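You operate a simulated robot arm through the tools that you are given. There is no shell and no other tool. Be economical: measure what you need, move in short steps, check, and stop when the job is done.

The job below is to be done with a simulated robot arm. You get a single attempt, and the scene is never put back.

JOB
Set the belt jig to the loop length on the press card.
Fine: open the clamp first; park the pin in the slate tube while you slide; end with the pin in the teal tube and the clamp shut.

Only the result counts: the job must be done as asked and must still hold three seconds after the hand-in. Knocking over, shifting, dropping, spilling or breaking anything else fails it.

ROBOT AND FRAMES
A 7-joint arm with a two-finger parallel gripper, fixed in place. Base frame: the origin is at the foot of the arm, x ahead of it, y to its left, z up; the work surface is at about z = 907. Units: mm, degrees, N and s.
With the tool pointing down near the work surface it reaches from about 300 to 680 mm from the base axis. Its first joint turns from -66.0 to 66.0 degrees. Payload 1.57 kg.
The tool frame sits at the grasp point between the pads (the TCP): z along the fingers, y along the line on which they close. The tips reach 30 mm beyond it. Largest opening 110 mm; finger width 24, thickness 12; the body of the gripper, 48 by 112 mm, starts 78 mm behind the TCP.
Orientation is told as [roll, pitch, yaw] about the base's x, y, z axes, in that order, counted from this pose: with the fingers straight down and closing along the base's y, the tool's x points along the base's -x, its y along +y and its z along -z.

CONTROLS
- The arm moves only by the tool servo_tool. Its argument "increments" is a list of rows, each a list of 7 numbers: the closure, from 0 (fully open) to 1 (shut), then the shift along the base's x, y, z in mm, then the turn, a rotation vector about the base's x, y, z in degrees. In form: [[jaw, x, y, z, wx, wy, wz], ...]. A call has 1 to 10 rows; each row shifts and turns the commanded pose from where the row before left it. A row lasts 0.2 s, in which the tool goes at most 50 mm and 8.6 degrees; a call with a longer step from one row to the next is refused whole, and so is a gripper value outside its range. A pose out of reach is approached as far as the arm can. The call stops where the force on the tool passes 40 N (or 10 N more than at its start, if that is more) or the arm is blocked; 0.2 s more then pass. The fingers move at their own pace (about 108 mm/s each) and stop on an object; they squeeze with about 40 N. The grip force told is the motor's: it shows also when the fingers shut on nothing. Time passes only in rows, and 0.2 s behind the last, so rows that do not move let the fingers close. It gives the time, the measured TCP pose, the force on the tool (base axes), the opening and the grip force at its end, in the units of the frame above (readings bear some noise).
- Cameras (640 x 400 px; columns grow to the right, rows downward): "scene" is fixed at [195.4, -413.3, 1393.2]; the picture's right is [0.50, -0.87, 0.00], its down [-0.62, -0.36, -0.70] and it looks along [0.61, 0.35, -0.72] (base axes); focal length 214 px, centre (320, 200). "wrist" rides on the gripper at [70, 16, -141] in the tool frame; the picture's right is [-0.23, 0.97, 0.00], its down [-0.85, -0.20, -0.48] and it looks along [-0.47, -0.11, 0.88] (tool axes); focal length 222 px, centre (320, 200). There is no depth. A picture from a camera that has moved, and an enlarged one, comes with that camera's place and axes in the base frame and with its lens. The place of the scene camera against the robot may be out by one fixed shift of up to 25 mm in any direction.
- get_image(camera): a new picture of that camera. It takes no simulated time.
- close_up(camera, box): a new picture of the part [left, top, right, bottom] of that camera's present view, enlarged. It takes no simulated time.
- sign_off(): hands the job in; it is judged then, once.

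Work in short steps. Places have to be worked out from the pictures, the camera data and where the tool is seen: move nearer, look again, correct. Check each grasp and each placing, and mend what went wrong. You have 120 turns and 68 pictures in all, those below and enlarged ones among them. Open the gripper and draw the arm clear of the work before you hand the job in, unless the task says otherwise; then end with one line.

The tools are called after "Request:" by a JSON object that holds its "method" and its "body". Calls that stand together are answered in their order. servo_tool: Moves the arm, as the interface text tells. Its arguments: {"type":"object","properties":{"increments":{"type":"array"}},"required":["increments"]} The other tools are called the same way: get_image (camera) takes a picture; close_up (camera, box) takes an enlarged picture of a part of a camera's view; sign_off () hands the job in.

At the start:

```text
t: 0.0
tool_pos: [394.9, -211.5, 1215.4]
tool_rot: [0.0, 0.0, 0.0]
force: [-0.2, -0.3, 0.0]
width: 109.9
finger_force: 0.1
```

scene: 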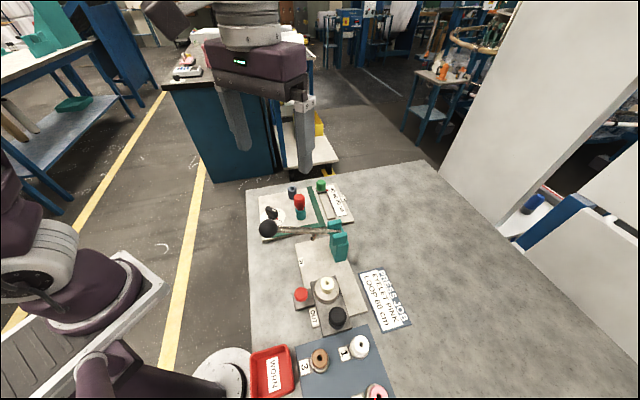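
wrist: 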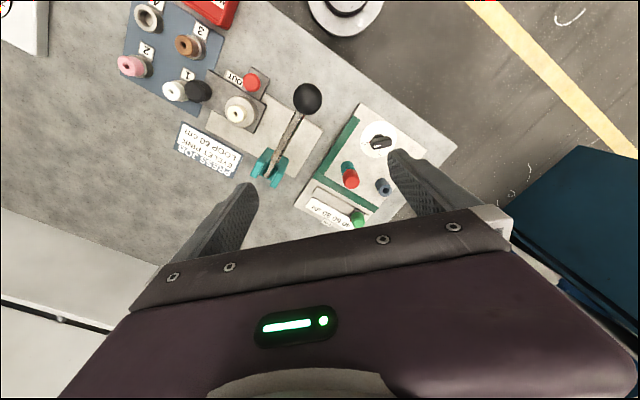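

I begin by looking closer at the press card and the belt jig in the scene camera.

Request:
{"method": "close_up", "body": {"camera": "scene", "box": [245, 165, 365, 240]}}

Request:
{"method": "close_up", "body": {"camera": "scene", "box": [340, 255, 430, 340]}}

Request:
{"method": "close_up", "body": {"camera": "wrist", "box": [290, 90, 460, 240]}}

```text
5.33 times, centred on (305, 202) of scene
camera zoom: at [195.4, -413.3, 1393.2], right [0.5, -0.87, 0.0], down [-0.62, -0.36, -0.7], along [0.61, 0.35, -0.72], focal length 1144 px, centre (400, 187)
```

zoom: 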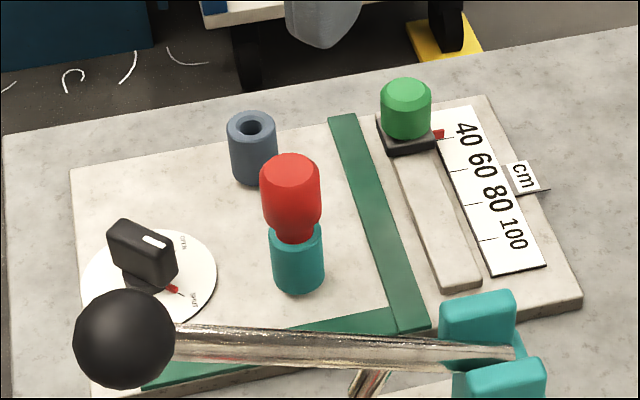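

```text
4.71 times, centred on (385, 298) of scene
camera zoom: at [195.4, -413.3, 1393.2], right [0.5, -0.87, 0.0], down [-0.62, -0.36, -0.7], along [0.61, 0.35, -0.72], focal length 1009 px, centre (14, -259)
```

zoom: 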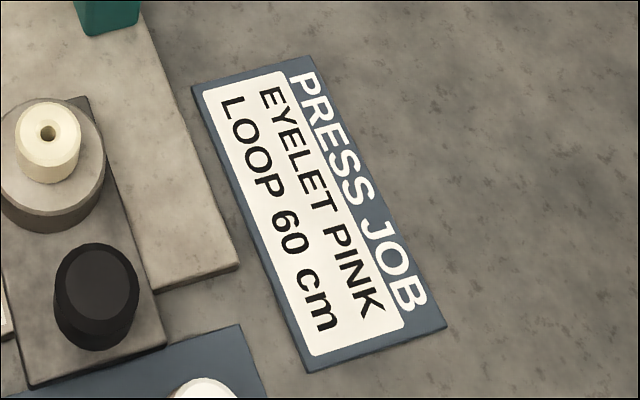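

```text
2.67 times, centred on (375, 165) of wrist
camera zoom: at [325.4, -196.1, 1356.8], right [0.23, 0.97, 0.0], down [0.85, -0.2, 0.48], along [0.47, -0.11, -0.88], focal length 592 px, centre (173, 293)
```

zoom: 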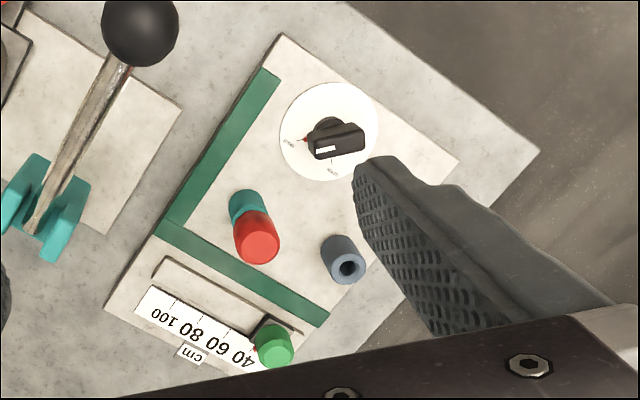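

The card says LOOP 60 cm. The slider is at 40, the red pin is in the teal tube, and the dial knob is the clamp. I'll move to a second viewpoint to triangulate.

Request:
{"method": "servo_tool", "body": {"increments": [[0, 10, 20, -20, 0, 0, 0], [0, 10, 20, -20, 0, 0, 0], [0, 10, 20, -20, 0, 0, 0], [0, 0, 0, 0, 0, 0, 0]]}}

Request:
{"method": "get_image", "body": {"camera": "wrist"}}

Request:
{"method": "close_up", "body": {"camera": "scene", "box": [255, 195, 305, 225]}}

```text
t: 1.0
tool_pos: [424.0, -155.1, 1154.1]
tool_rot: [0.0, -0.1, -0.1]
force: [0.1, 0.4, 0.3]
width: 109.9
finger_force: 0.1
```

```text
62 pictures are left
camera wrist: at [355.7, -139.9, 1296.6], right [0.23, 0.97, 0.0], down [0.86, -0.2, 0.48], along [0.47, -0.11, -0.88], focal length 222 px, centre (320, 200)
```

wrist: 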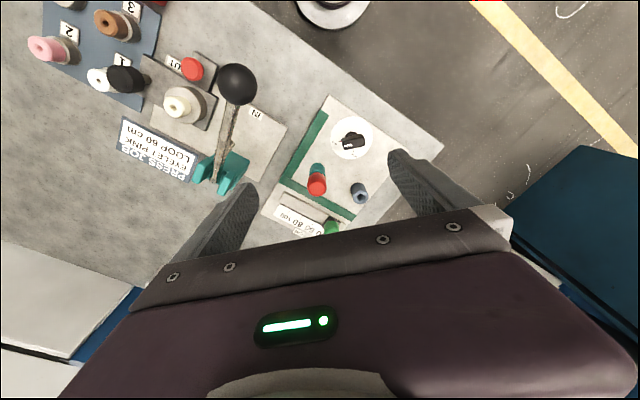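

```text
12.80 times, centred on (280, 210) of scene
camera zoom: at [195.4, -413.3, 1393.2], right [0.5, -0.87, 0.0], down [-0.62, -0.36, -0.7], along [0.61, 0.35, -0.72], focal length 2745 px, centre (832, 72)
```

zoom: 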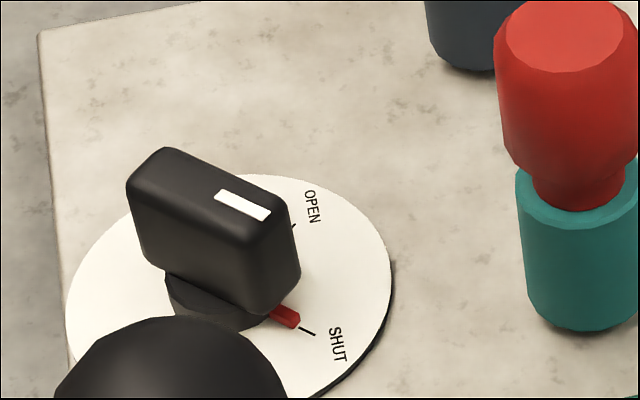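

Request:
{"method": "close_up", "body": {"camera": "wrist", "box": [260, 90, 400, 240]}}

```text
2.67 times, centred on (330, 165) of wrist
camera zoom: at [355.7, -139.9, 1296.6], right [0.23, 0.97, 0.0], down [0.86, -0.2, 0.48], along [0.47, -0.11, -0.88], focal length 592 px, centre (293, 293)
```

zoom: 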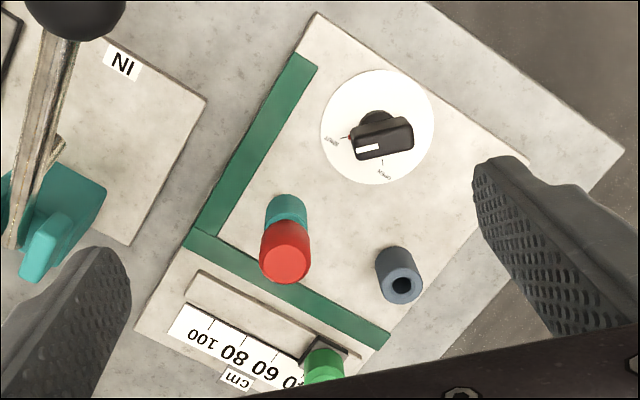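

Triangulated from the two views: pin top ≈ (508,-179,979), slate tube top ≈ (555,-111,941), knob ≈ (456,-108), lever ball ≈ (342,-215,1066). SHUT points toward -y and OPEN toward +x, so the knob needs about +90°. I'll go above the knob and yaw -90.

Request:
{"method": "servo_tool", "body": {"increments": [[0, 3, 5, -9, 0, 0, -8.5], [0, 3, 5, -9, 0, 0, -8.5], [0, 3, 5, -9, 0, 0, -8.5], [0, 3, 5, -9, 0, 0, -8.5], [0, 3, 5, -9, 0, 0, -8.5], [0, 3, 5, -9, 0, 0, -8.5], [0, 3, 5, -9, 0, 0, -8.5], [0, 3, 5, -9, 0, 0, -8.5], [0, 3, 5, -9, 0, 0, -8.5], [0, 3, 5, -9, 0, 0, -8.5]]}}

Request:
{"method": "servo_tool", "body": {"increments": [[0, 0, 0, 0, 0, 0, -5], [0, 0, 0, 0, 0, 0, 0]]}}

Request:
{"method": "get_image", "body": {"camera": "wrist"}}

Request:
{"method": "get_image", "body": {"camera": "scene"}}

```text
t: 3.2
tool_pos: [454.9, -102.8, 1064.6]
tool_rot: [0.1, 0.0, -85.1]
force: [-0.4, -0.2, 0.7]
width: 110.0
finger_force: 0.1
```

```text
t: 3.8
tool_pos: [454.2, -101.9, 1063.4]
tool_rot: [0.0, -0.1, -89.9]
force: [0.2, -0.5, -0.4]
width: 109.9
finger_force: 0.0
```

```text
59 pictures are left
camera wrist: at [472.5, -32.8, 1206.4], right [0.97, -0.23, 0.0], down [-0.2, -0.85, 0.48], along [-0.11, -0.47, -0.88], focal length 222 px, centre (320, 200)
```

wrist: 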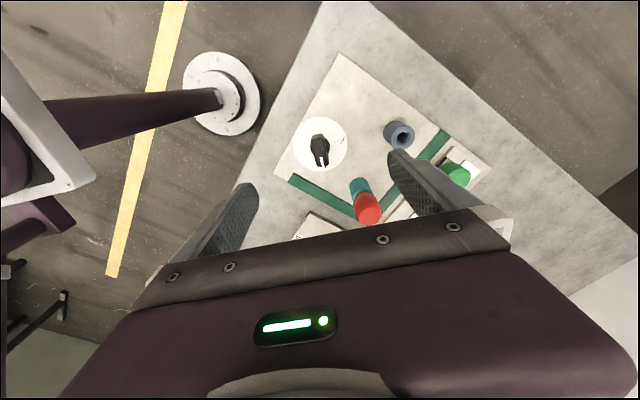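

```text
58 pictures are left
```

scene: 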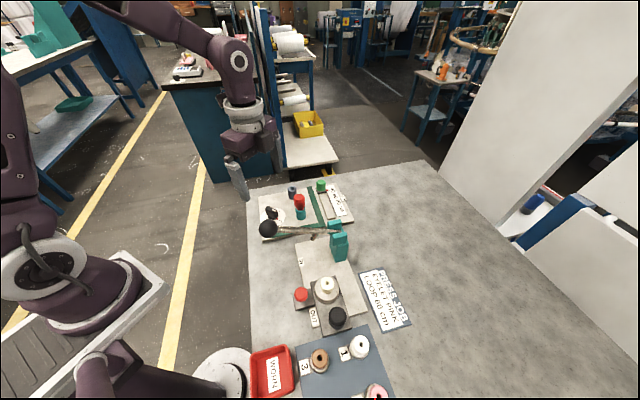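

Request:
{"method": "close_up", "body": {"camera": "wrist", "box": [280, 105, 360, 185]}}

Request:
{"method": "close_up", "body": {"camera": "wrist", "box": [340, 110, 500, 240]}}

```text
5.00 times, centred on (320, 145) of wrist
camera zoom: at [472.5, -32.8, 1206.4], right [0.97, -0.23, 0.0], down [-0.2, -0.85, 0.48], along [-0.11, -0.47, -0.88], focal length 1111 px, centre (320, 475)
```

zoom: 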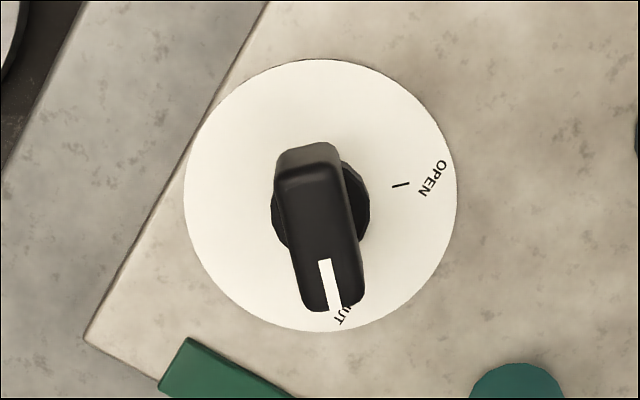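

```text
3.08 times, centred on (420, 175) of wrist
camera zoom: at [472.5, -32.8, 1206.4], right [0.97, -0.23, 0.0], down [-0.2, -0.85, 0.48], along [-0.11, -0.47, -0.88], focal length 684 px, centre (12, 277)
```

zoom: 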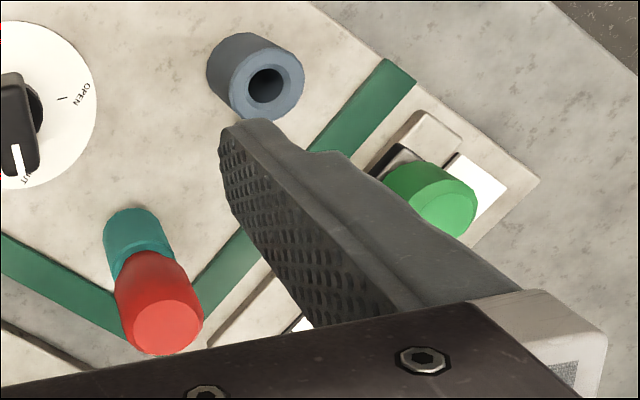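

Dial centre ≈ (455.3,-107), blade top z ≈ 960, blade direction ≈ -94°, OPEN ≈ -5°. I'll descend around the blade with the jaws partly closed.

Request:
{"method": "servo_tool", "body": {"increments": [[0.4, 1.1, -5, -20, 0, 0, -4], [0.4, 0, 0, -25, 0, 0, 0], [0.4, 0, 0, -25, 0, 0, 0], [0.4, 0, 0, -20, 0, 0, 0], [0.4, 0, 0, 0, 0, 0, 0]]}}

Request:
{"method": "get_image", "body": {"camera": "wrist"}}

Request:
{"method": "close_up", "body": {"camera": "scene", "box": [215, 145, 335, 245]}}

```text
t: 5.0
tool_pos: [454.8, -106.4, 972.9]
tool_rot: [0.0, 0.0, -94.0]
force: [0.5, 0.4, 0.0]
width: 65.9
finger_force: 0.0
```

```text
55 pictures are left
camera wrist: at [477.8, -37.3, 1115.6], right [0.96, -0.29, 0.0], down [-0.26, -0.84, 0.48], along [-0.14, -0.46, -0.88], focal length 222 px, centre (320, 200)
```

wrist: 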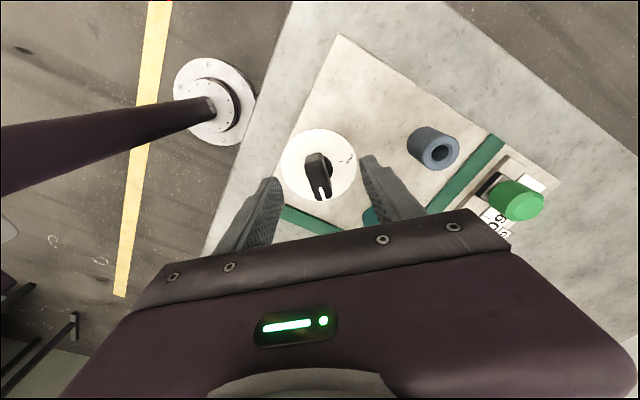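

```text
4.00 times, centred on (275, 195) of scene
camera zoom: at [195.4, -413.3, 1393.2], right [0.5, -0.87, 0.0], down [-0.62, -0.36, -0.7], along [0.61, 0.35, -0.72], focal length 858 px, centre (500, 220)
```

zoom: 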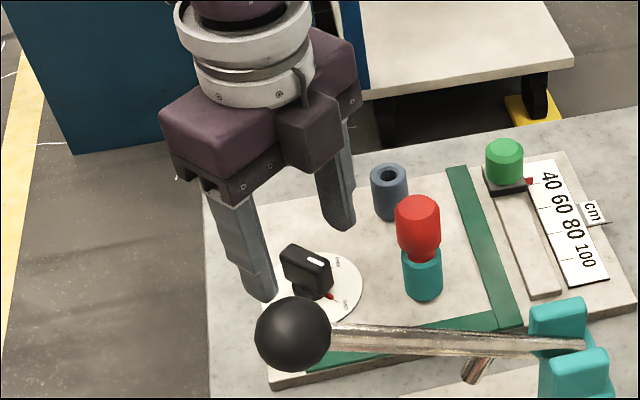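

The fingers straddle the blade well. I'll go down 18 mm and close.

Request:
{"method": "servo_tool", "body": {"increments": [[0.4, 0, -0.5, -10, 0, 0, 0], [0.4, 0.4, 0, -8, 0, 0, 0], [1, 0, 0, 0, 0, 0, 0], [1, 0, 0, 0, 0, 0, 0], [1, 0, 0, 0, 0, 0, 0]]}}

Request:
{"method": "get_image", "body": {"camera": "wrist"}}

```text
t: 6.2
tool_pos: [453.2, -105.3, 956.0]
tool_rot: [-0.4, 0.0, -94.1]
force: [-17.7, 4.1, 0.3]
width: 15.6
finger_force: 31.3
```

```text
53 pictures are left
camera wrist: at [476.8, -38.3, 1098.2], right [0.96, -0.29, 0.0], down [-0.26, -0.84, 0.48], along [-0.14, -0.46, -0.88], focal length 222 px, centre (320, 200)
```

wrist: 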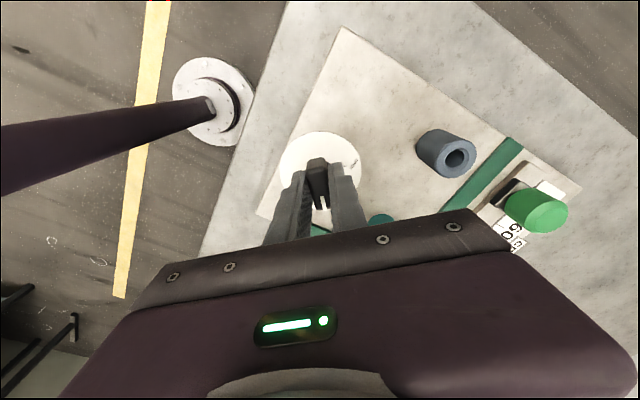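

Gripped (15.6 mm wide) with a sideways force of 18 N, so the true knob centre is about 2 mm toward -x. I'll shift to relieve it, then turn a little.

Request:
{"method": "servo_tool", "body": {"increments": [[1, -1.8, 0.7, 0, 0, 0, 0], [1, 0, 0, 0, 0, 0, 8], [1, 0, 0, 0, 0, 0, 8]]}}

```text
t: 7.0
tool_pos: [453.9, -105.8, 956.7]
tool_rot: [-0.1, 0.1, -77.9]
force: [-11.0, 11.5, -19.2]
width: 15.8
finger_force: 31.3
```

It turns freely. Continuing.

Request:
{"method": "servo_tool", "body": {"increments": [[1, 0, 0.5, 0, 0, 0, 8], [1, 0, 0, 0, 0, 0, 8], [1, 0, 0, 0, 0, 0, 8], [1, 0, 0, 0, 0, 0, 0]]}}

```text
t: 8.0
tool_pos: [453.3, -105.5, 957.3]
tool_rot: [0.0, -0.1, -53.9]
force: [-4.2, 5.7, 3.9]
width: 16.0
finger_force: 31.0
```

Request:
{"method": "servo_tool", "body": {"increments": [[1, 0, 0, 0, 0, 0, 8], [1, 0, 0, 0, 0, 0, 8], [1, 0, 0, 0, 0, 0, 8], [1, 0, 0, 0, 0, 0, 8], [1, 0, 0, 0, 0, 0, 8], [1, 0, 0, 0, 0, 0, 0]]}}

Request:
{"method": "get_image", "body": {"camera": "wrist"}}

Request:
{"method": "close_up", "body": {"camera": "scene", "box": [255, 195, 305, 225]}}

```text
t: 9.4
tool_pos: [453.1, -106.8, 957.5]
tool_rot: [-0.1, -0.1, -13.9]
force: [-8.2, -19.2, 23.1]
width: 16.2
finger_force: 31.3
```

```text
52 pictures are left
camera wrist: at [389.8, -75.0, 1098.3], right [0.46, 0.89, 0.0], down [0.78, -0.4, 0.48], along [0.43, -0.22, -0.88], focal length 222 px, centre (320, 200)
```

wrist: 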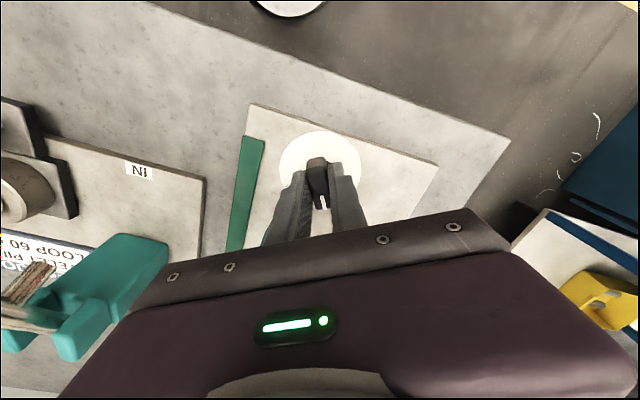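

```text
12.80 times, centred on (280, 210) of scene
camera zoom: at [194.9, -413.7, 1393.1], right [0.5, -0.87, 0.0], down [-0.62, -0.36, -0.7], along [0.61, 0.35, -0.72], focal length 2745 px, centre (832, 72)
```

zoom: 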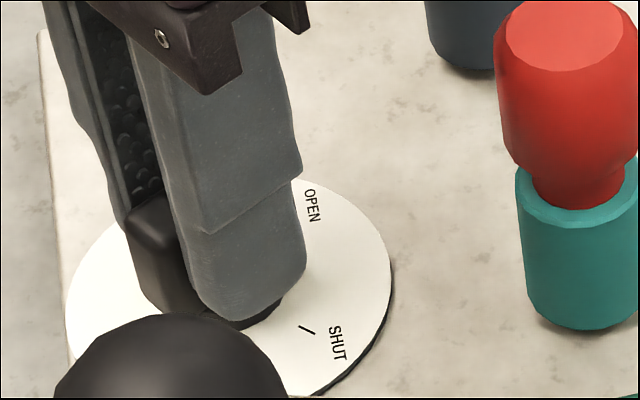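

Now at -14°; about 9° more to reach the OPEN tick.

Request:
{"method": "servo_tool", "body": {"increments": [[1, 0, 0.5, 0, 0, 0, 5], [1, 0, 0, 0, 0, 0, 5], [1, 0, 0, 0, 0, 0, 0]]}}

Request:
{"method": "servo_tool", "body": {"increments": [[0.3, 0, 0, 0, 0, 0, 0], [0.3, 0, 0, 0, 0, 0, 0], [0.3, 0, 0, 30, 0, 0, 0], [0.3, 0, 0, 40, 0, 0, 0], [0.3, 0, 0, 30, 0, 0, 0], [0.3, 0, 0, 0, 0, 0, 0]]}}

Request:
{"method": "close_up", "body": {"camera": "wrist", "box": [250, 90, 410, 250]}}

Request:
{"method": "close_up", "body": {"camera": "scene", "box": [255, 195, 305, 225]}}

```text
t: 10.2
tool_pos: [452.7, -106.6, 956.2]
tool_rot: [-0.1, -0.1, -4.0]
force: [-6.2, -40.1, 1.9]
width: 15.9
finger_force: 32.1
```

```text
t: 11.6
tool_pos: [450.9, -102.9, 1056.8]
tool_rot: [0.0, 0.0, -4.0]
force: [0.0, 0.6, -0.1]
width: 77.0
finger_force: 0.1
```

```text
2.50 times, centred on (330, 170) of wrist
camera zoom: at [383.9, -83.6, 1199.4], right [0.29, 0.96, 0.0], down [0.84, -0.26, 0.48], along [0.46, -0.14, -0.88], focal length 555 px, centre (295, 275)
```

zoom: 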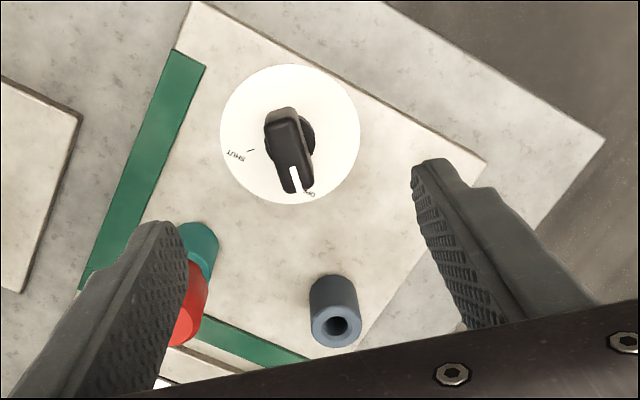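

```text
12.80 times, centred on (280, 210) of scene
camera zoom: at [195.4, -413.3, 1393.2], right [0.5, -0.87, 0.0], down [-0.62, -0.36, -0.7], along [0.61, 0.35, -0.72], focal length 2745 px, centre (832, 72)
```

zoom: 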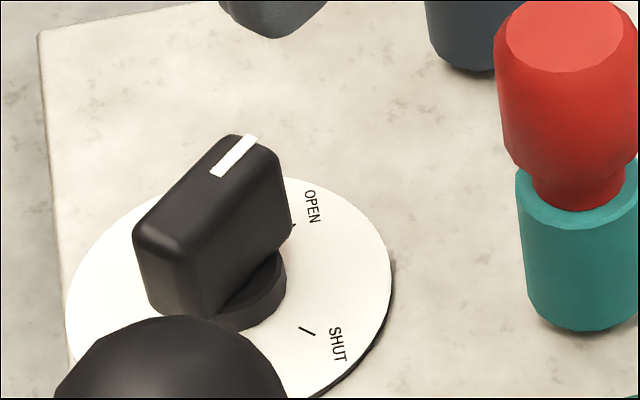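

Request:
{"method": "close_up", "body": {"camera": "wrist", "box": [300, 110, 350, 150]}}

```text
10.00 times, centred on (325, 130) of wrist
camera zoom: at [383.9, -83.6, 1199.4], right [0.29, 0.96, 0.0], down [0.84, -0.26, 0.48], along [0.46, -0.14, -0.88], focal length 2221 px, centre (270, 900)
```

zoom: 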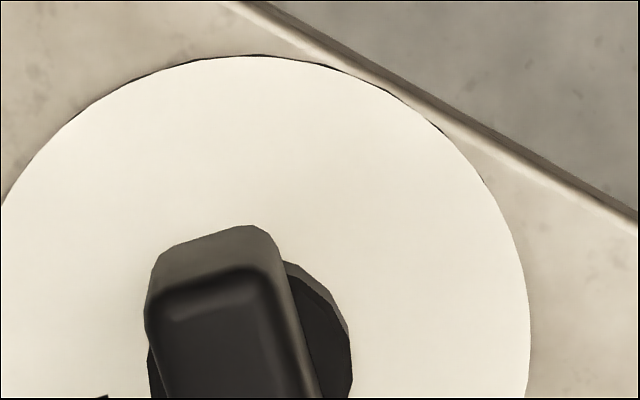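

The knob is at OPEN. Next I go above the pin and look at the dial pointer again from there.

Request:
{"method": "servo_tool", "body": {"increments": [[0.4, 20, -26, 0, 0, 0, 4], [0.4, 20, -26, 0, 0, 0, 0], [0.4, 17, -23, -10, 0, 0, 0], [0.4, 0, 0, 0, 0, 0, 0]]}}

Request:
{"method": "get_image", "body": {"camera": "wrist"}}

Request:
{"method": "close_up", "body": {"camera": "wrist", "box": [270, 60, 430, 240]}}

```text
t: 12.6
tool_pos: [513.4, -181.1, 1048.9]
tool_rot: [0.1, -0.1, 0.0]
force: [0.0, -0.1, -0.1]
width: 66.0
finger_force: 0.0
```

```text
47 pictures are left
camera wrist: at [444.3, -165.6, 1189.9], right [0.23, 0.97, 0.0], down [0.85, -0.2, 0.48], along [0.47, -0.11, -0.88], focal length 222 px, centre (320, 200)
```

wrist: 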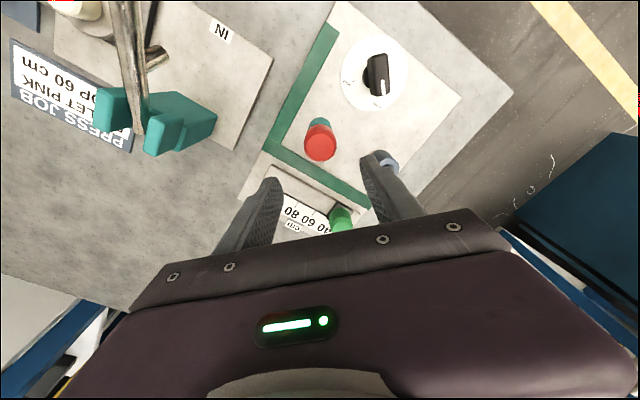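

```text
2.22 times, centred on (350, 150) of wrist
camera zoom: at [444.3, -165.6, 1189.9], right [0.23, 0.97, 0.0], down [0.85, -0.2, 0.48], along [0.47, -0.11, -0.88], focal length 494 px, centre (253, 311)
```

zoom: 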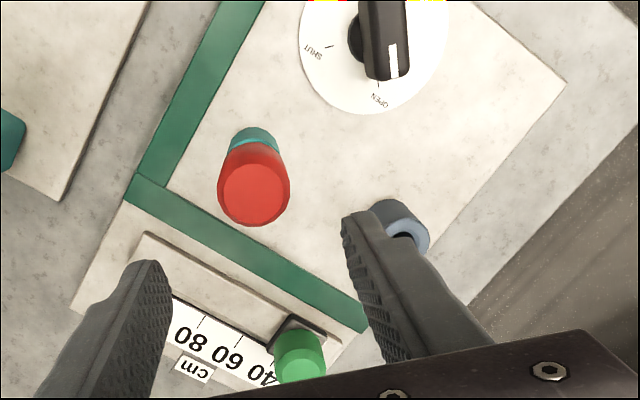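

Reconciling all four views: pin top ≈ (497,-178,996), slate tube top ≈ (548,-112,953). I'll move above the pin, lower partway, and check.

Request:
{"method": "servo_tool", "body": {"increments": [[0.4, -15.5, 2.5, 0, 0, 0, 0], [0.4, 0, 0, -25, 0, 0, 0], [0.4, 0, 0, 0, 0, 0, 0]]}}

Request:
{"method": "close_up", "body": {"camera": "wrist", "box": [220, 80, 420, 220]}}

Request:
{"method": "close_up", "body": {"camera": "scene", "box": [245, 145, 365, 245]}}

```text
t: 13.4
tool_pos: [495.3, -177.6, 1019.7]
tool_rot: [0.0, 0.0, 0.0]
force: [-0.1, -0.5, 0.2]
width: 66.1
finger_force: 0.0
```

```text
2.86 times, centred on (320, 150) of wrist
camera zoom: at [426.6, -161.4, 1162.3], right [0.23, 0.97, 0.0], down [0.86, -0.2, 0.48], along [0.47, -0.11, -0.88], focal length 635 px, centre (320, 343)
```

zoom: 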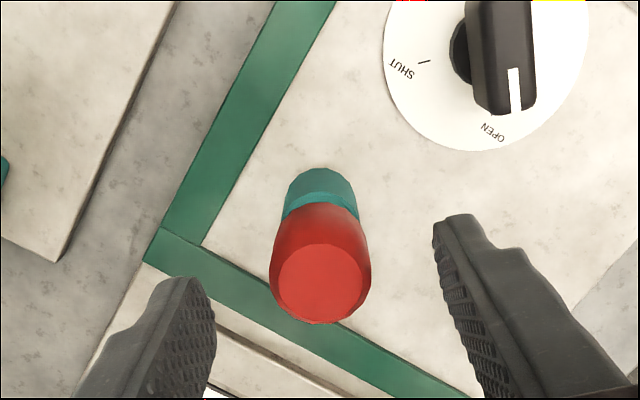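

```text
4.00 times, centred on (305, 195) of scene
camera zoom: at [195.4, -413.3, 1393.2], right [0.5, -0.87, 0.0], down [-0.62, -0.36, -0.7], along [0.61, 0.35, -0.72], focal length 858 px, centre (380, 220)
```

zoom: 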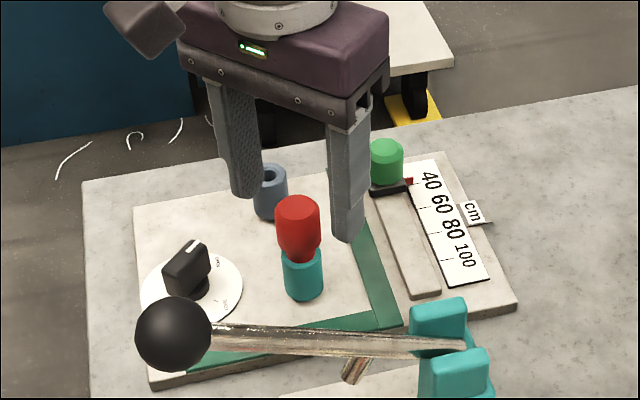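

Pin seen at ≈ (497,-178), well between the fingers. Lowering to grip the head.

Request:
{"method": "servo_tool", "body": {"increments": [[0.4, 1.5, -0.5, -18, 0, 0, 0], [0.4, 0, 0, -14, 0, 0, 0], [0.4, 0, 0, 0, 0, 0, 0], [0.8, 0, 0, 0, 0, 0, 0], [0.8, 0, 0, 0, 0, 0, 0]]}}

Request:
{"method": "close_up", "body": {"camera": "wrist", "box": [220, 80, 420, 220]}}

Request:
{"method": "close_up", "body": {"camera": "scene", "box": [245, 145, 365, 245]}}

```text
t: 14.6
tool_pos: [495.8, -175.8, 988.8]
tool_rot: [0.1, 0.0, 0.2]
force: [-0.8, 6.6, -1.0]
width: 28.4
finger_force: 38.5
```

```text
2.86 times, centred on (320, 150) of wrist
camera zoom: at [427.3, -161.4, 1129.9], right [0.23, 0.97, 0.0], down [0.86, -0.2, 0.48], along [0.47, -0.11, -0.88], focal length 635 px, centre (320, 343)
```

zoom: 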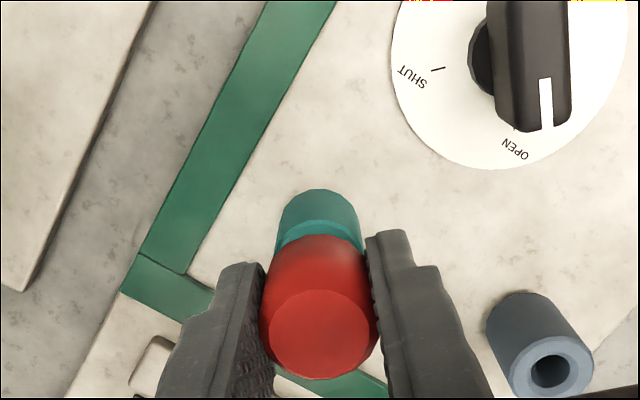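

```text
4.00 times, centred on (305, 195) of scene
camera zoom: at [195.4, -413.1, 1393.2], right [0.5, -0.87, 0.0], down [-0.62, -0.36, -0.7], along [0.61, 0.35, -0.72], focal length 858 px, centre (380, 220)
```

zoom: 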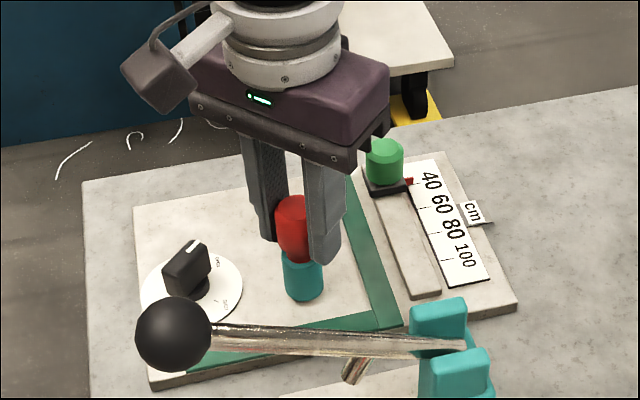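

Pin gripped (28 mm). The slate bore reads (548,-112.8) again, consistent. Lifting gently.

Request:
{"method": "servo_tool", "body": {"increments": [[1, 0, 0, 4, 0, 0, 0], [1, 0, 0, 10, 0, 0, 0], [1, 0, 0, 15, 0, 0, 0], [1, 0, 0, 15, 0, 0, 0], [1, 0, 0, 16, 0, 0, 0], [1, 0, 0, 0, 0, 0, 0]]}}

Request:
{"method": "close_up", "body": {"camera": "wrist", "box": [220, 80, 420, 220]}}

Request:
{"method": "close_up", "body": {"camera": "scene", "box": [245, 145, 365, 245]}}

```text
t: 16.0
tool_pos: [496.0, -178.1, 1048.3]
tool_rot: [0.0, 0.0, 0.0]
force: [0.0, -0.2, -0.6]
width: 27.9
finger_force: 37.9
```

```text
2.86 times, centred on (320, 150) of wrist
camera zoom: at [426.6, -162.4, 1189.2], right [0.23, 0.97, 0.0], down [0.85, -0.2, 0.48], along [0.47, -0.11, -0.88], focal length 635 px, centre (320, 343)
```

zoom: 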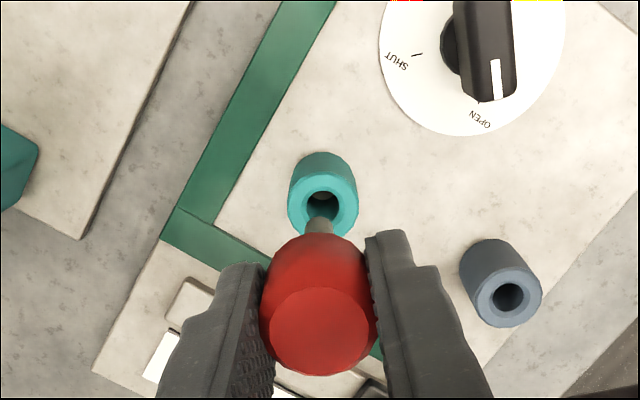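

```text
4.00 times, centred on (305, 195) of scene
camera zoom: at [195.4, -413.3, 1393.2], right [0.5, -0.87, 0.0], down [-0.62, -0.36, -0.7], along [0.61, 0.35, -0.72], focal length 858 px, centre (380, 220)
```

zoom: 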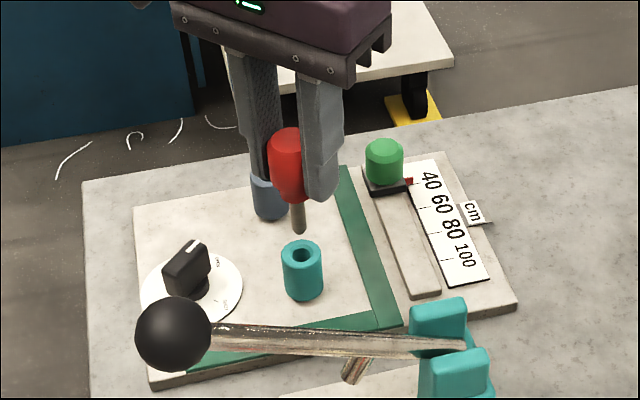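

The pin is free; the shaft bottom clears the rims. From this view the slate bore lies at about (+55,+66) from teal. Moving above it to check.

Request:
{"method": "servo_tool", "body": {"increments": [[1, 20, 22, 0, 0, 0, 0], [1, 20, 22, 0, 0, 0, 0], [1, 15, 22, 0, 0, 0, 0], [1, 0, 0, -15, 0, 0, 0], [1, 0, 0, 0, 0, 0, 0]]}}

Request:
{"method": "close_up", "body": {"camera": "wrist", "box": [270, 100, 370, 180]}}

Request:
{"method": "close_up", "body": {"camera": "scene", "box": [265, 155, 325, 205]}}

```text
t: 17.2
tool_pos: [550.6, -110.5, 1033.3]
tool_rot: [0.1, 0.0, 0.0]
force: [0.3, -0.5, -1.6]
width: 28.0
finger_force: 37.8
```

```text
5.00 times, centred on (320, 140) of wrist
camera zoom: at [481.9, -95.5, 1175.6], right [0.23, 0.97, 0.0], down [0.86, -0.2, 0.48], along [0.47, -0.11, -0.88], focal length 1111 px, centre (320, 500)
```

zoom: 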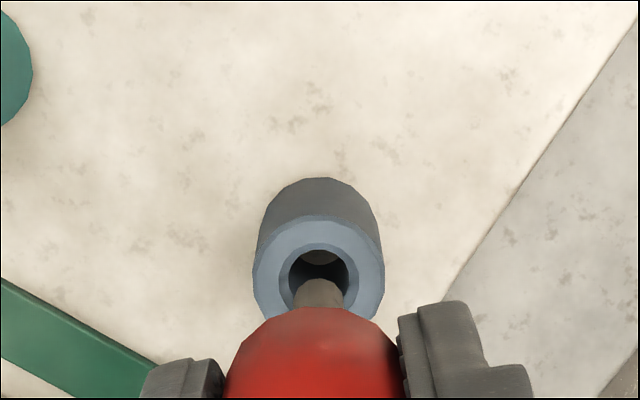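

```text
8.00 times, centred on (295, 180) of scene
camera zoom: at [195.5, -413.3, 1393.2], right [0.5, -0.87, 0.0], down [-0.62, -0.36, -0.7], along [0.61, 0.35, -0.72], focal length 1716 px, centre (520, 360)
```

zoom: 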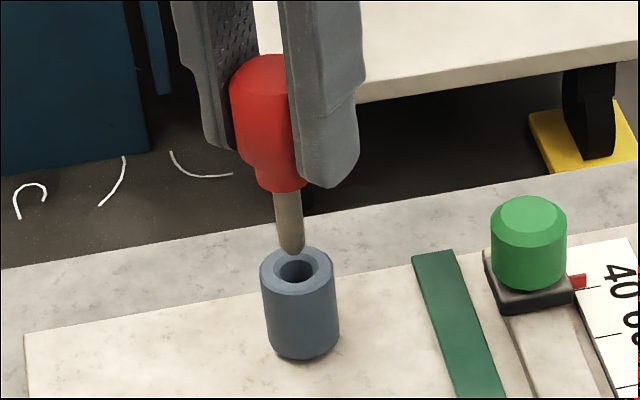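

Bore measured ≈ 1 mm toward -y of the pin; the scene view agrees. Correct and lower.

Request:
{"method": "servo_tool", "body": {"increments": [[1, 0.4, -1.0, 0, 0, 0, 0], [1, 0, 0, -8, 0, 0, 0], [1, 0, 0, -8, 0, 0, 0], [1, 0, 0, 0, 0, 0, 0]]}}

Request:
{"method": "close_up", "body": {"camera": "scene", "box": [265, 155, 325, 205]}}

```text
t: 18.2
tool_pos: [550.6, -112.8, 1018.0]
tool_rot: [-0.1, 0.1, 0.0]
force: [-2.2, 2.4, 0.6]
width: 28.0
finger_force: 38.6
```

```text
8.00 times, centred on (295, 180) of scene
camera zoom: at [195.4, -413.2, 1393.2], right [0.5, -0.87, 0.0], down [-0.62, -0.36, -0.7], along [0.61, 0.35, -0.72], focal length 1716 px, centre (520, 360)
```

zoom: 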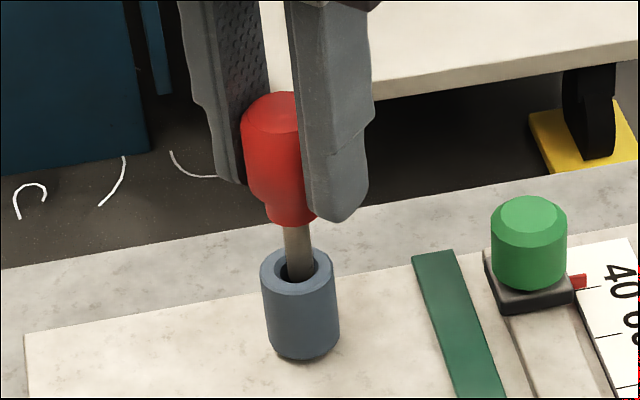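

The pin has entered the bore with little force. I'll lower the rest, about 29 mm.

Request:
{"method": "servo_tool", "body": {"increments": [[1, 0, 0, -8, 0, 0, 0], [1, 0, 0, -8, 0, 0, 0], [1, 0, 0, -7, 0, 0, 0], [1, 0, 0, -5, 0, 0, 0], [1, 0, 0, 0, 0, 0, 0]]}}

Request:
{"method": "close_up", "body": {"camera": "scene", "box": [265, 155, 325, 205]}}

```text
t: 19.4
tool_pos: [551.7, -113.5, 991.2]
tool_rot: [0.0, 0.1, 0.0]
force: [-8.4, 10.5, 1.9]
width: 27.7
finger_force: 38.0
```

```text
8.00 times, centred on (295, 180) of scene
camera zoom: at [195.2, -413.0, 1393.3], right [0.5, -0.87, 0.0], down [-0.62, -0.36, -0.7], along [0.61, 0.35, -0.72], focal length 1716 px, centre (520, 360)
```

zoom: 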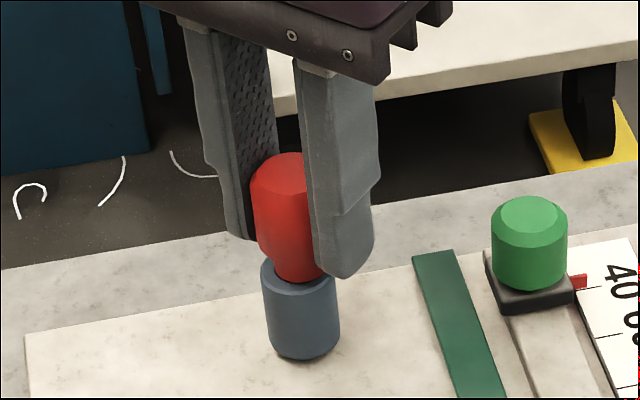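

Nearly seated. I'll press 2 mm more with a small lateral relief, then release and rise.

Request:
{"method": "servo_tool", "body": {"increments": [[1, -0.6, 0.7, -2, 0, 0, 0], [1, 0, 0, 0, 0, 0, 0]]}}

Request:
{"method": "servo_tool", "body": {"increments": [[0.5, 0, 0, 0, 0, 0, 0], [0.4, 0, 0, 0, 0, 0, 0], [0.4, 0, 0, 30, 0, 0, 0], [0.4, 0, 0, 40, 0, 0, 0], [0.4, 0, 0, 20, 0, 0, 0], [0.4, 0, 0, 0, 0, 0, 0]]}}

Request:
{"method": "get_image", "body": {"camera": "wrist"}}

Request:
{"method": "close_up", "body": {"camera": "scene", "box": [265, 155, 355, 230]}}

```text
t: 20.0
tool_pos: [552.1, -113.6, 990.1]
tool_rot: [0.0, -0.1, 0.0]
force: [-9.3, 9.2, 7.3]
width: 27.8
finger_force: 38.1
```

```text
t: 21.4
tool_pos: [551.9, -114.5, 1082.2]
tool_rot: [0.0, 0.0, 0.0]
force: [0.5, 0.2, -0.1]
width: 66.2
finger_force: 0.0
```

```text
35 pictures are left
camera wrist: at [483.0, -98.4, 1223.3], right [0.23, 0.97, 0.0], down [0.85, -0.2, 0.48], along [0.47, -0.11, -0.88], focal length 222 px, centre (320, 200)
```

wrist: 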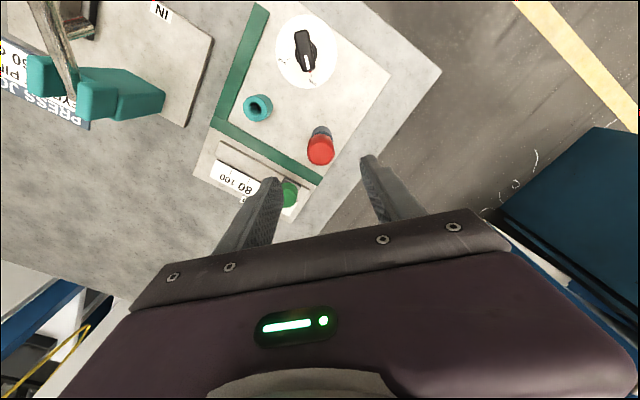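

```text
5.33 times, centred on (310, 192) of scene
camera zoom: at [195.4, -413.3, 1393.2], right [0.5, -0.87, 0.0], down [-0.62, -0.36, -0.7], along [0.61, 0.35, -0.72], focal length 1144 px, centre (373, 240)
```

zoom: 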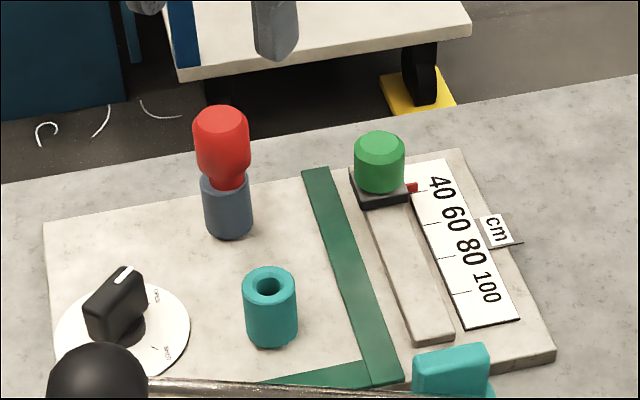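

The pin is seated in slate. Now I locate the slider and scale from a viewpoint shifted back.

Request:
{"method": "servo_tool", "body": {"increments": [[0.4, -10, -28, 0, 0, 0, 0], [0.4, -10, -28, 0, 0, 0, 0], [0, 0, -20, 0, 0, 0, 0], [0, 0, 0, 0, 0, 0, 0], [0, 0, 0, 0, 0, 0, 0]]}}

Request:
{"method": "close_up", "body": {"camera": "wrist", "box": [240, 100, 400, 240]}}

```text
t: 22.6
tool_pos: [528.6, -191.1, 1079.6]
tool_rot: [0.0, -0.1, -0.1]
force: [-0.3, 0.2, 0.0]
width: 109.9
finger_force: 0.1
```

```text
2.86 times, centred on (320, 170) of wrist
camera zoom: at [460.0, -175.2, 1220.3], right [0.23, 0.97, 0.0], down [0.86, -0.2, 0.48], along [0.47, -0.11, -0.88], focal length 635 px, centre (320, 286)
```

zoom: 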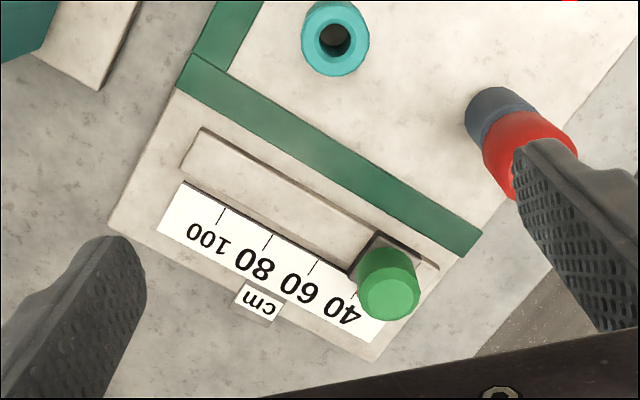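

Knob ≈ (612,-177), top z ≈ 958. The track runs at ≈ 45° and 20 cm of scale ≈ 27 mm toward (-x,-y). I go above it with yaw -45 so that the fingers close along the track.

Request:
{"method": "servo_tool", "body": {"increments": [[0.4, 14, 2, -10, 0, 0, -7.5], [0.4, 14, 2, -10, 0, 0, -7.5], [0.4, 14, 2, -10, 0, 0, -7.5], [0.4, 14, 2, -10, 0, 0, -7.5], [0.4, 14, 3, -10, 0, 0, -7.5], [0.4, 13, 3, -10, 0, 0, -7.5], [0.4, 0, 0, 0, 0, 0, 0]]}}

Request:
{"method": "close_up", "body": {"camera": "wrist", "box": [220, 80, 420, 230]}}

Request:
{"method": "close_up", "body": {"camera": "scene", "box": [280, 145, 370, 220]}}

```text
t: 24.2
tool_pos: [612.9, -177.6, 1016.8]
tool_rot: [0.0, 0.0, -45.1]
force: [0.2, -0.8, 0.3]
width: 66.2
finger_force: 0.1
```

```text
2.67 times, centred on (320, 155) of wrist
camera zoom: at [575.7, -116.4, 1159.3], right [0.85, 0.53, 0.0], down [0.46, -0.75, 0.48], along [0.25, -0.41, -0.88], focal length 592 px, centre (320, 320)
```

zoom: 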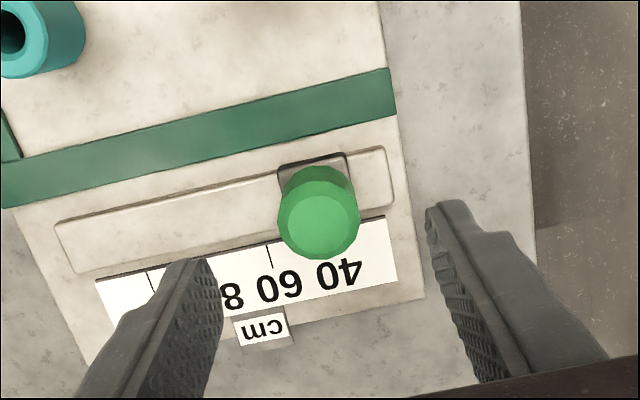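

```text
5.33 times, centred on (325, 182) of scene
camera zoom: at [195.4, -413.3, 1393.2], right [0.5, -0.87, 0.0], down [-0.62, -0.36, -0.7], along [0.61, 0.35, -0.72], focal length 1144 px, centre (293, 293)
```

zoom: 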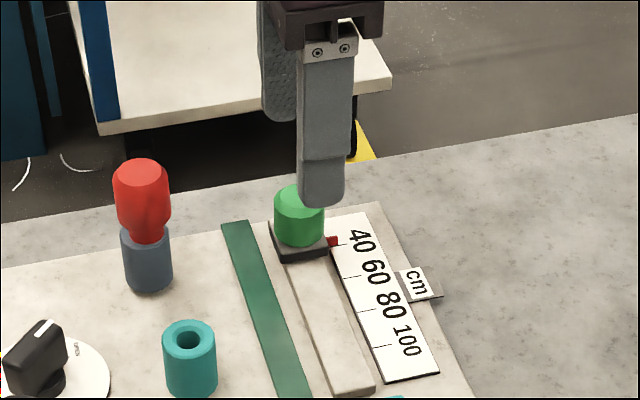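

The knob at (612.2,-177.7) is centred between the fingers. Tick spacing 27.3 mm per 20 cm along 45°. Lowering to z≈963 and gripping.

Request:
{"method": "servo_tool", "body": {"increments": [[0.4, 0, 0, -20, 0, 0, 0], [0.4, 0, 0, -18, 0, 0, 0], [0.4, 0, 0, -15, 0, 0, 0], [0.4, 0, 0, 0, 0, 0, 0], [0.9, 0, 0, 0, 0, 0, 0], [0.9, 0, 0, 0, 0, 0, 0]]}}

Request:
{"method": "close_up", "body": {"camera": "wrist", "box": [220, 80, 420, 230]}}

Request:
{"method": "close_up", "body": {"camera": "scene", "box": [280, 145, 370, 220]}}

```text
t: 25.6
tool_pos: [610.8, -174.6, 966.4]
tool_rot: [-0.1, 0.0, -45.0]
force: [-5.9, -3.5, -3.1]
width: 29.2
finger_force: 38.7
```

```text
2.67 times, centred on (320, 155) of wrist
camera zoom: at [574.7, -115.4, 1107.8], right [0.85, 0.53, 0.0], down [0.46, -0.75, 0.48], along [0.25, -0.41, -0.88], focal length 592 px, centre (320, 320)
```

zoom: 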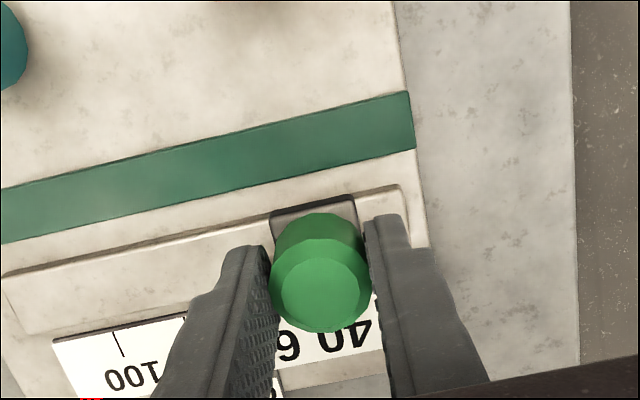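

```text
5.33 times, centred on (325, 182) of scene
camera zoom: at [195.3, -413.4, 1393.1], right [0.5, -0.87, 0.0], down [-0.62, -0.36, -0.7], along [0.61, 0.35, -0.72], focal length 1144 px, centre (293, 293)
```

zoom: 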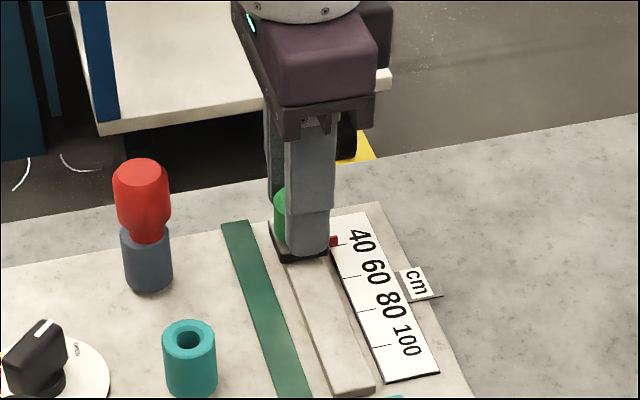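

Gripped at 29 mm. I'll slide part of the way along -45° and check.

Request:
{"method": "servo_tool", "body": {"increments": [[0.9, -3, -3, 0, 0, 0, 0], [0.9, -4, -4, 0, 0, 0, 0], [0.9, -4, -4, 0, 0, 0, 0], [0.9, -4, -4, 0, 0, 0, 0], [0.9, 0, 0, 0, 0, 0, 0]]}}

Request:
{"method": "close_up", "body": {"camera": "scene", "box": [310, 170, 360, 210]}}

```text
t: 26.8
tool_pos: [597.5, -188.4, 966.8]
tool_rot: [0.0, 0.2, -45.0]
force: [-17.0, 18.5, 4.8]
width: 29.2
finger_force: 39.1
```

```text
10.00 times, centred on (335, 190) of scene
camera zoom: at [194.9, -412.8, 1393.4], right [0.5, -0.87, 0.0], down [-0.62, -0.36, -0.7], along [0.61, 0.35, -0.72], focal length 2145 px, centre (170, 300)
```

zoom: 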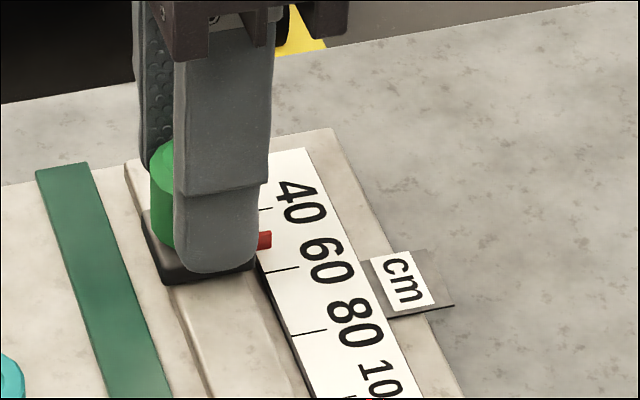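

The pointer is now a bit beyond half way from 40 to 60, with a sideways load from the track. I'll relieve it and advance about 10 mm.

Request:
{"method": "servo_tool", "body": {"increments": [[0.9, -1, 1, 0, 0, 0, 0], [0.9, -3.5, -3.5, 0, 0, 0, 0], [0.9, -3.5, -3.5, 0, 0, 0, 0], [0.9, 0, 0, 0, 0, 0, 0]]}}

Request:
{"method": "close_up", "body": {"camera": "scene", "box": [325, 185, 350, 205]}}

```text
t: 27.8
tool_pos: [590.5, -195.5, 965.2]
tool_rot: [0.0, 0.1, -45.1]
force: [-11.2, 13.0, -9.2]
width: 29.0
finger_force: 39.1
```

```text
16.00 times, centred on (338, 195) of scene
camera zoom: at [195.3, -413.0, 1393.3], right [0.5, -0.87, 0.0], down [-0.62, -0.36, -0.7], along [0.61, 0.35, -0.72], focal length 3432 px, centre (40, 280)
```

zoom: 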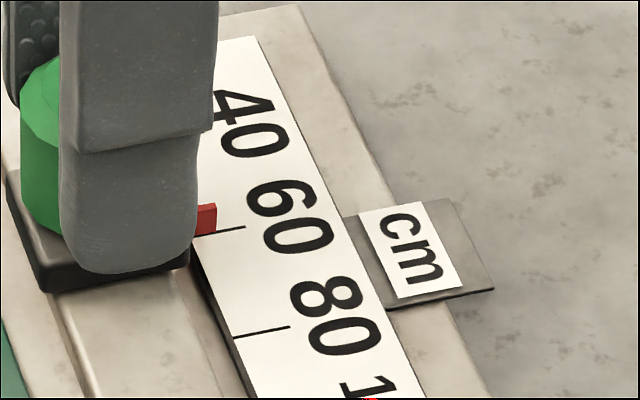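

Request:
{"method": "close_up", "body": {"camera": "wrist", "box": [240, 110, 400, 230]}}

```text
3.33 times, centred on (320, 170) of wrist
camera zoom: at [554.6, -136.0, 1107.8], right [0.85, 0.53, 0.0], down [0.46, -0.75, 0.48], along [0.25, -0.41, -0.88], focal length 740 px, centre (320, 300)
```

zoom: 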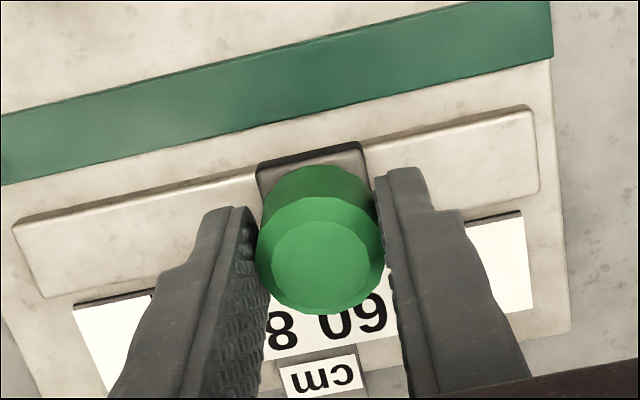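

The pointer is hidden from above, so I'll release and rise to read it directly.

Request:
{"method": "servo_tool", "body": {"increments": [[0.4, 0, 0, 0, 0, 0, 0], [0.4, 0, 0, 0, 0, 0, 0], [0.4, 0, 0, 25, 0, 0, 0], [0.4, 0, 0, 30, 0, 0, 0], [0.4, -20, 15, 25, 0, 0, 0], [0.4, -25, 15, 15, 0, 0, 0], [0.4, 0, 0, 0, 0, 0, 0]]}}

Request:
{"method": "close_up", "body": {"camera": "wrist", "box": [240, 100, 400, 200]}}

Request:
{"method": "close_up", "body": {"camera": "scene", "box": [310, 175, 350, 205]}}

```text
t: 29.4
tool_pos: [546.9, -166.8, 1061.5]
tool_rot: [0.0, -0.1, -45.0]
force: [-0.2, 0.4, 0.9]
width: 65.8
finger_force: 0.0
```

```text
4.00 times, centred on (320, 150) of wrist
camera zoom: at [509.9, -107.2, 1203.4], right [0.85, 0.53, 0.0], down [0.46, -0.75, 0.48], along [0.25, -0.41, -0.88], focal length 888 px, centre (320, 400)
```

zoom: 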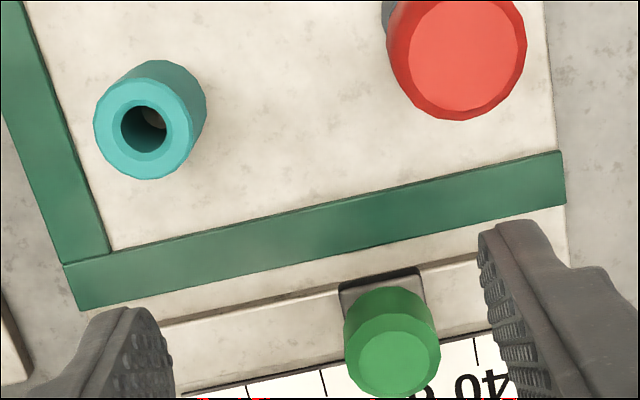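

```text
13.33 times, centred on (330, 190) of scene
camera zoom: at [195.4, -413.3, 1393.2], right [0.5, -0.87, 0.0], down [-0.62, -0.36, -0.7], along [0.61, 0.35, -0.72], focal length 2860 px, centre (187, 333)
```

zoom: 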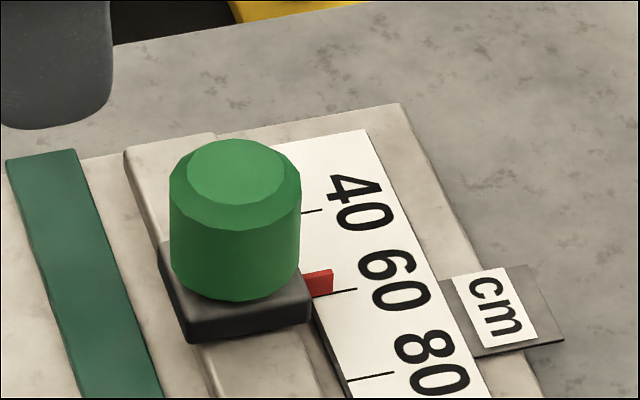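

Computed: slider block at projection ≈ 278.6 vs the 60 tick at 278.7, so it looks right. For a direct reading, I'll place the wrist camera straight above the pointer.

Request:
{"method": "servo_tool", "body": {"increments": [[0.4, 7, -20, 0, 0, 0, -7.5], [0.4, 7, -20, 0, 0, 0, -7.5], [0.4, 7, -20, 0, 0, 0, -7.5], [0.4, 7, -20, 0, 0, 0, -7.5], [0.4, 6, -19, 0, 0, 0, -7.5], [0.4, 6, -19, 0, 0, 0, -7.5], [0.4, 0, 0, 0, 0, 0, 0]]}}

Request:
{"method": "get_image", "body": {"camera": "wrist"}}

```text
t: 31.0
tool_pos: [587.6, -282.0, 1059.8]
tool_rot: [0.0, -0.1, -90.1]
force: [-0.5, 0.2, 0.4]
width: 65.9
finger_force: 0.0
```

```text
23 pictures are left
camera wrist: at [604.2, -213.6, 1202.2], right [0.97, -0.23, 0.0], down [-0.2, -0.85, 0.48], along [-0.11, -0.47, -0.88], focal length 222 px, centre (320, 200)
```

wrist: 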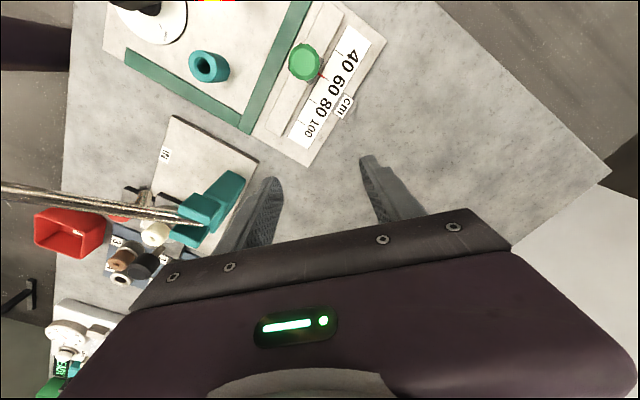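

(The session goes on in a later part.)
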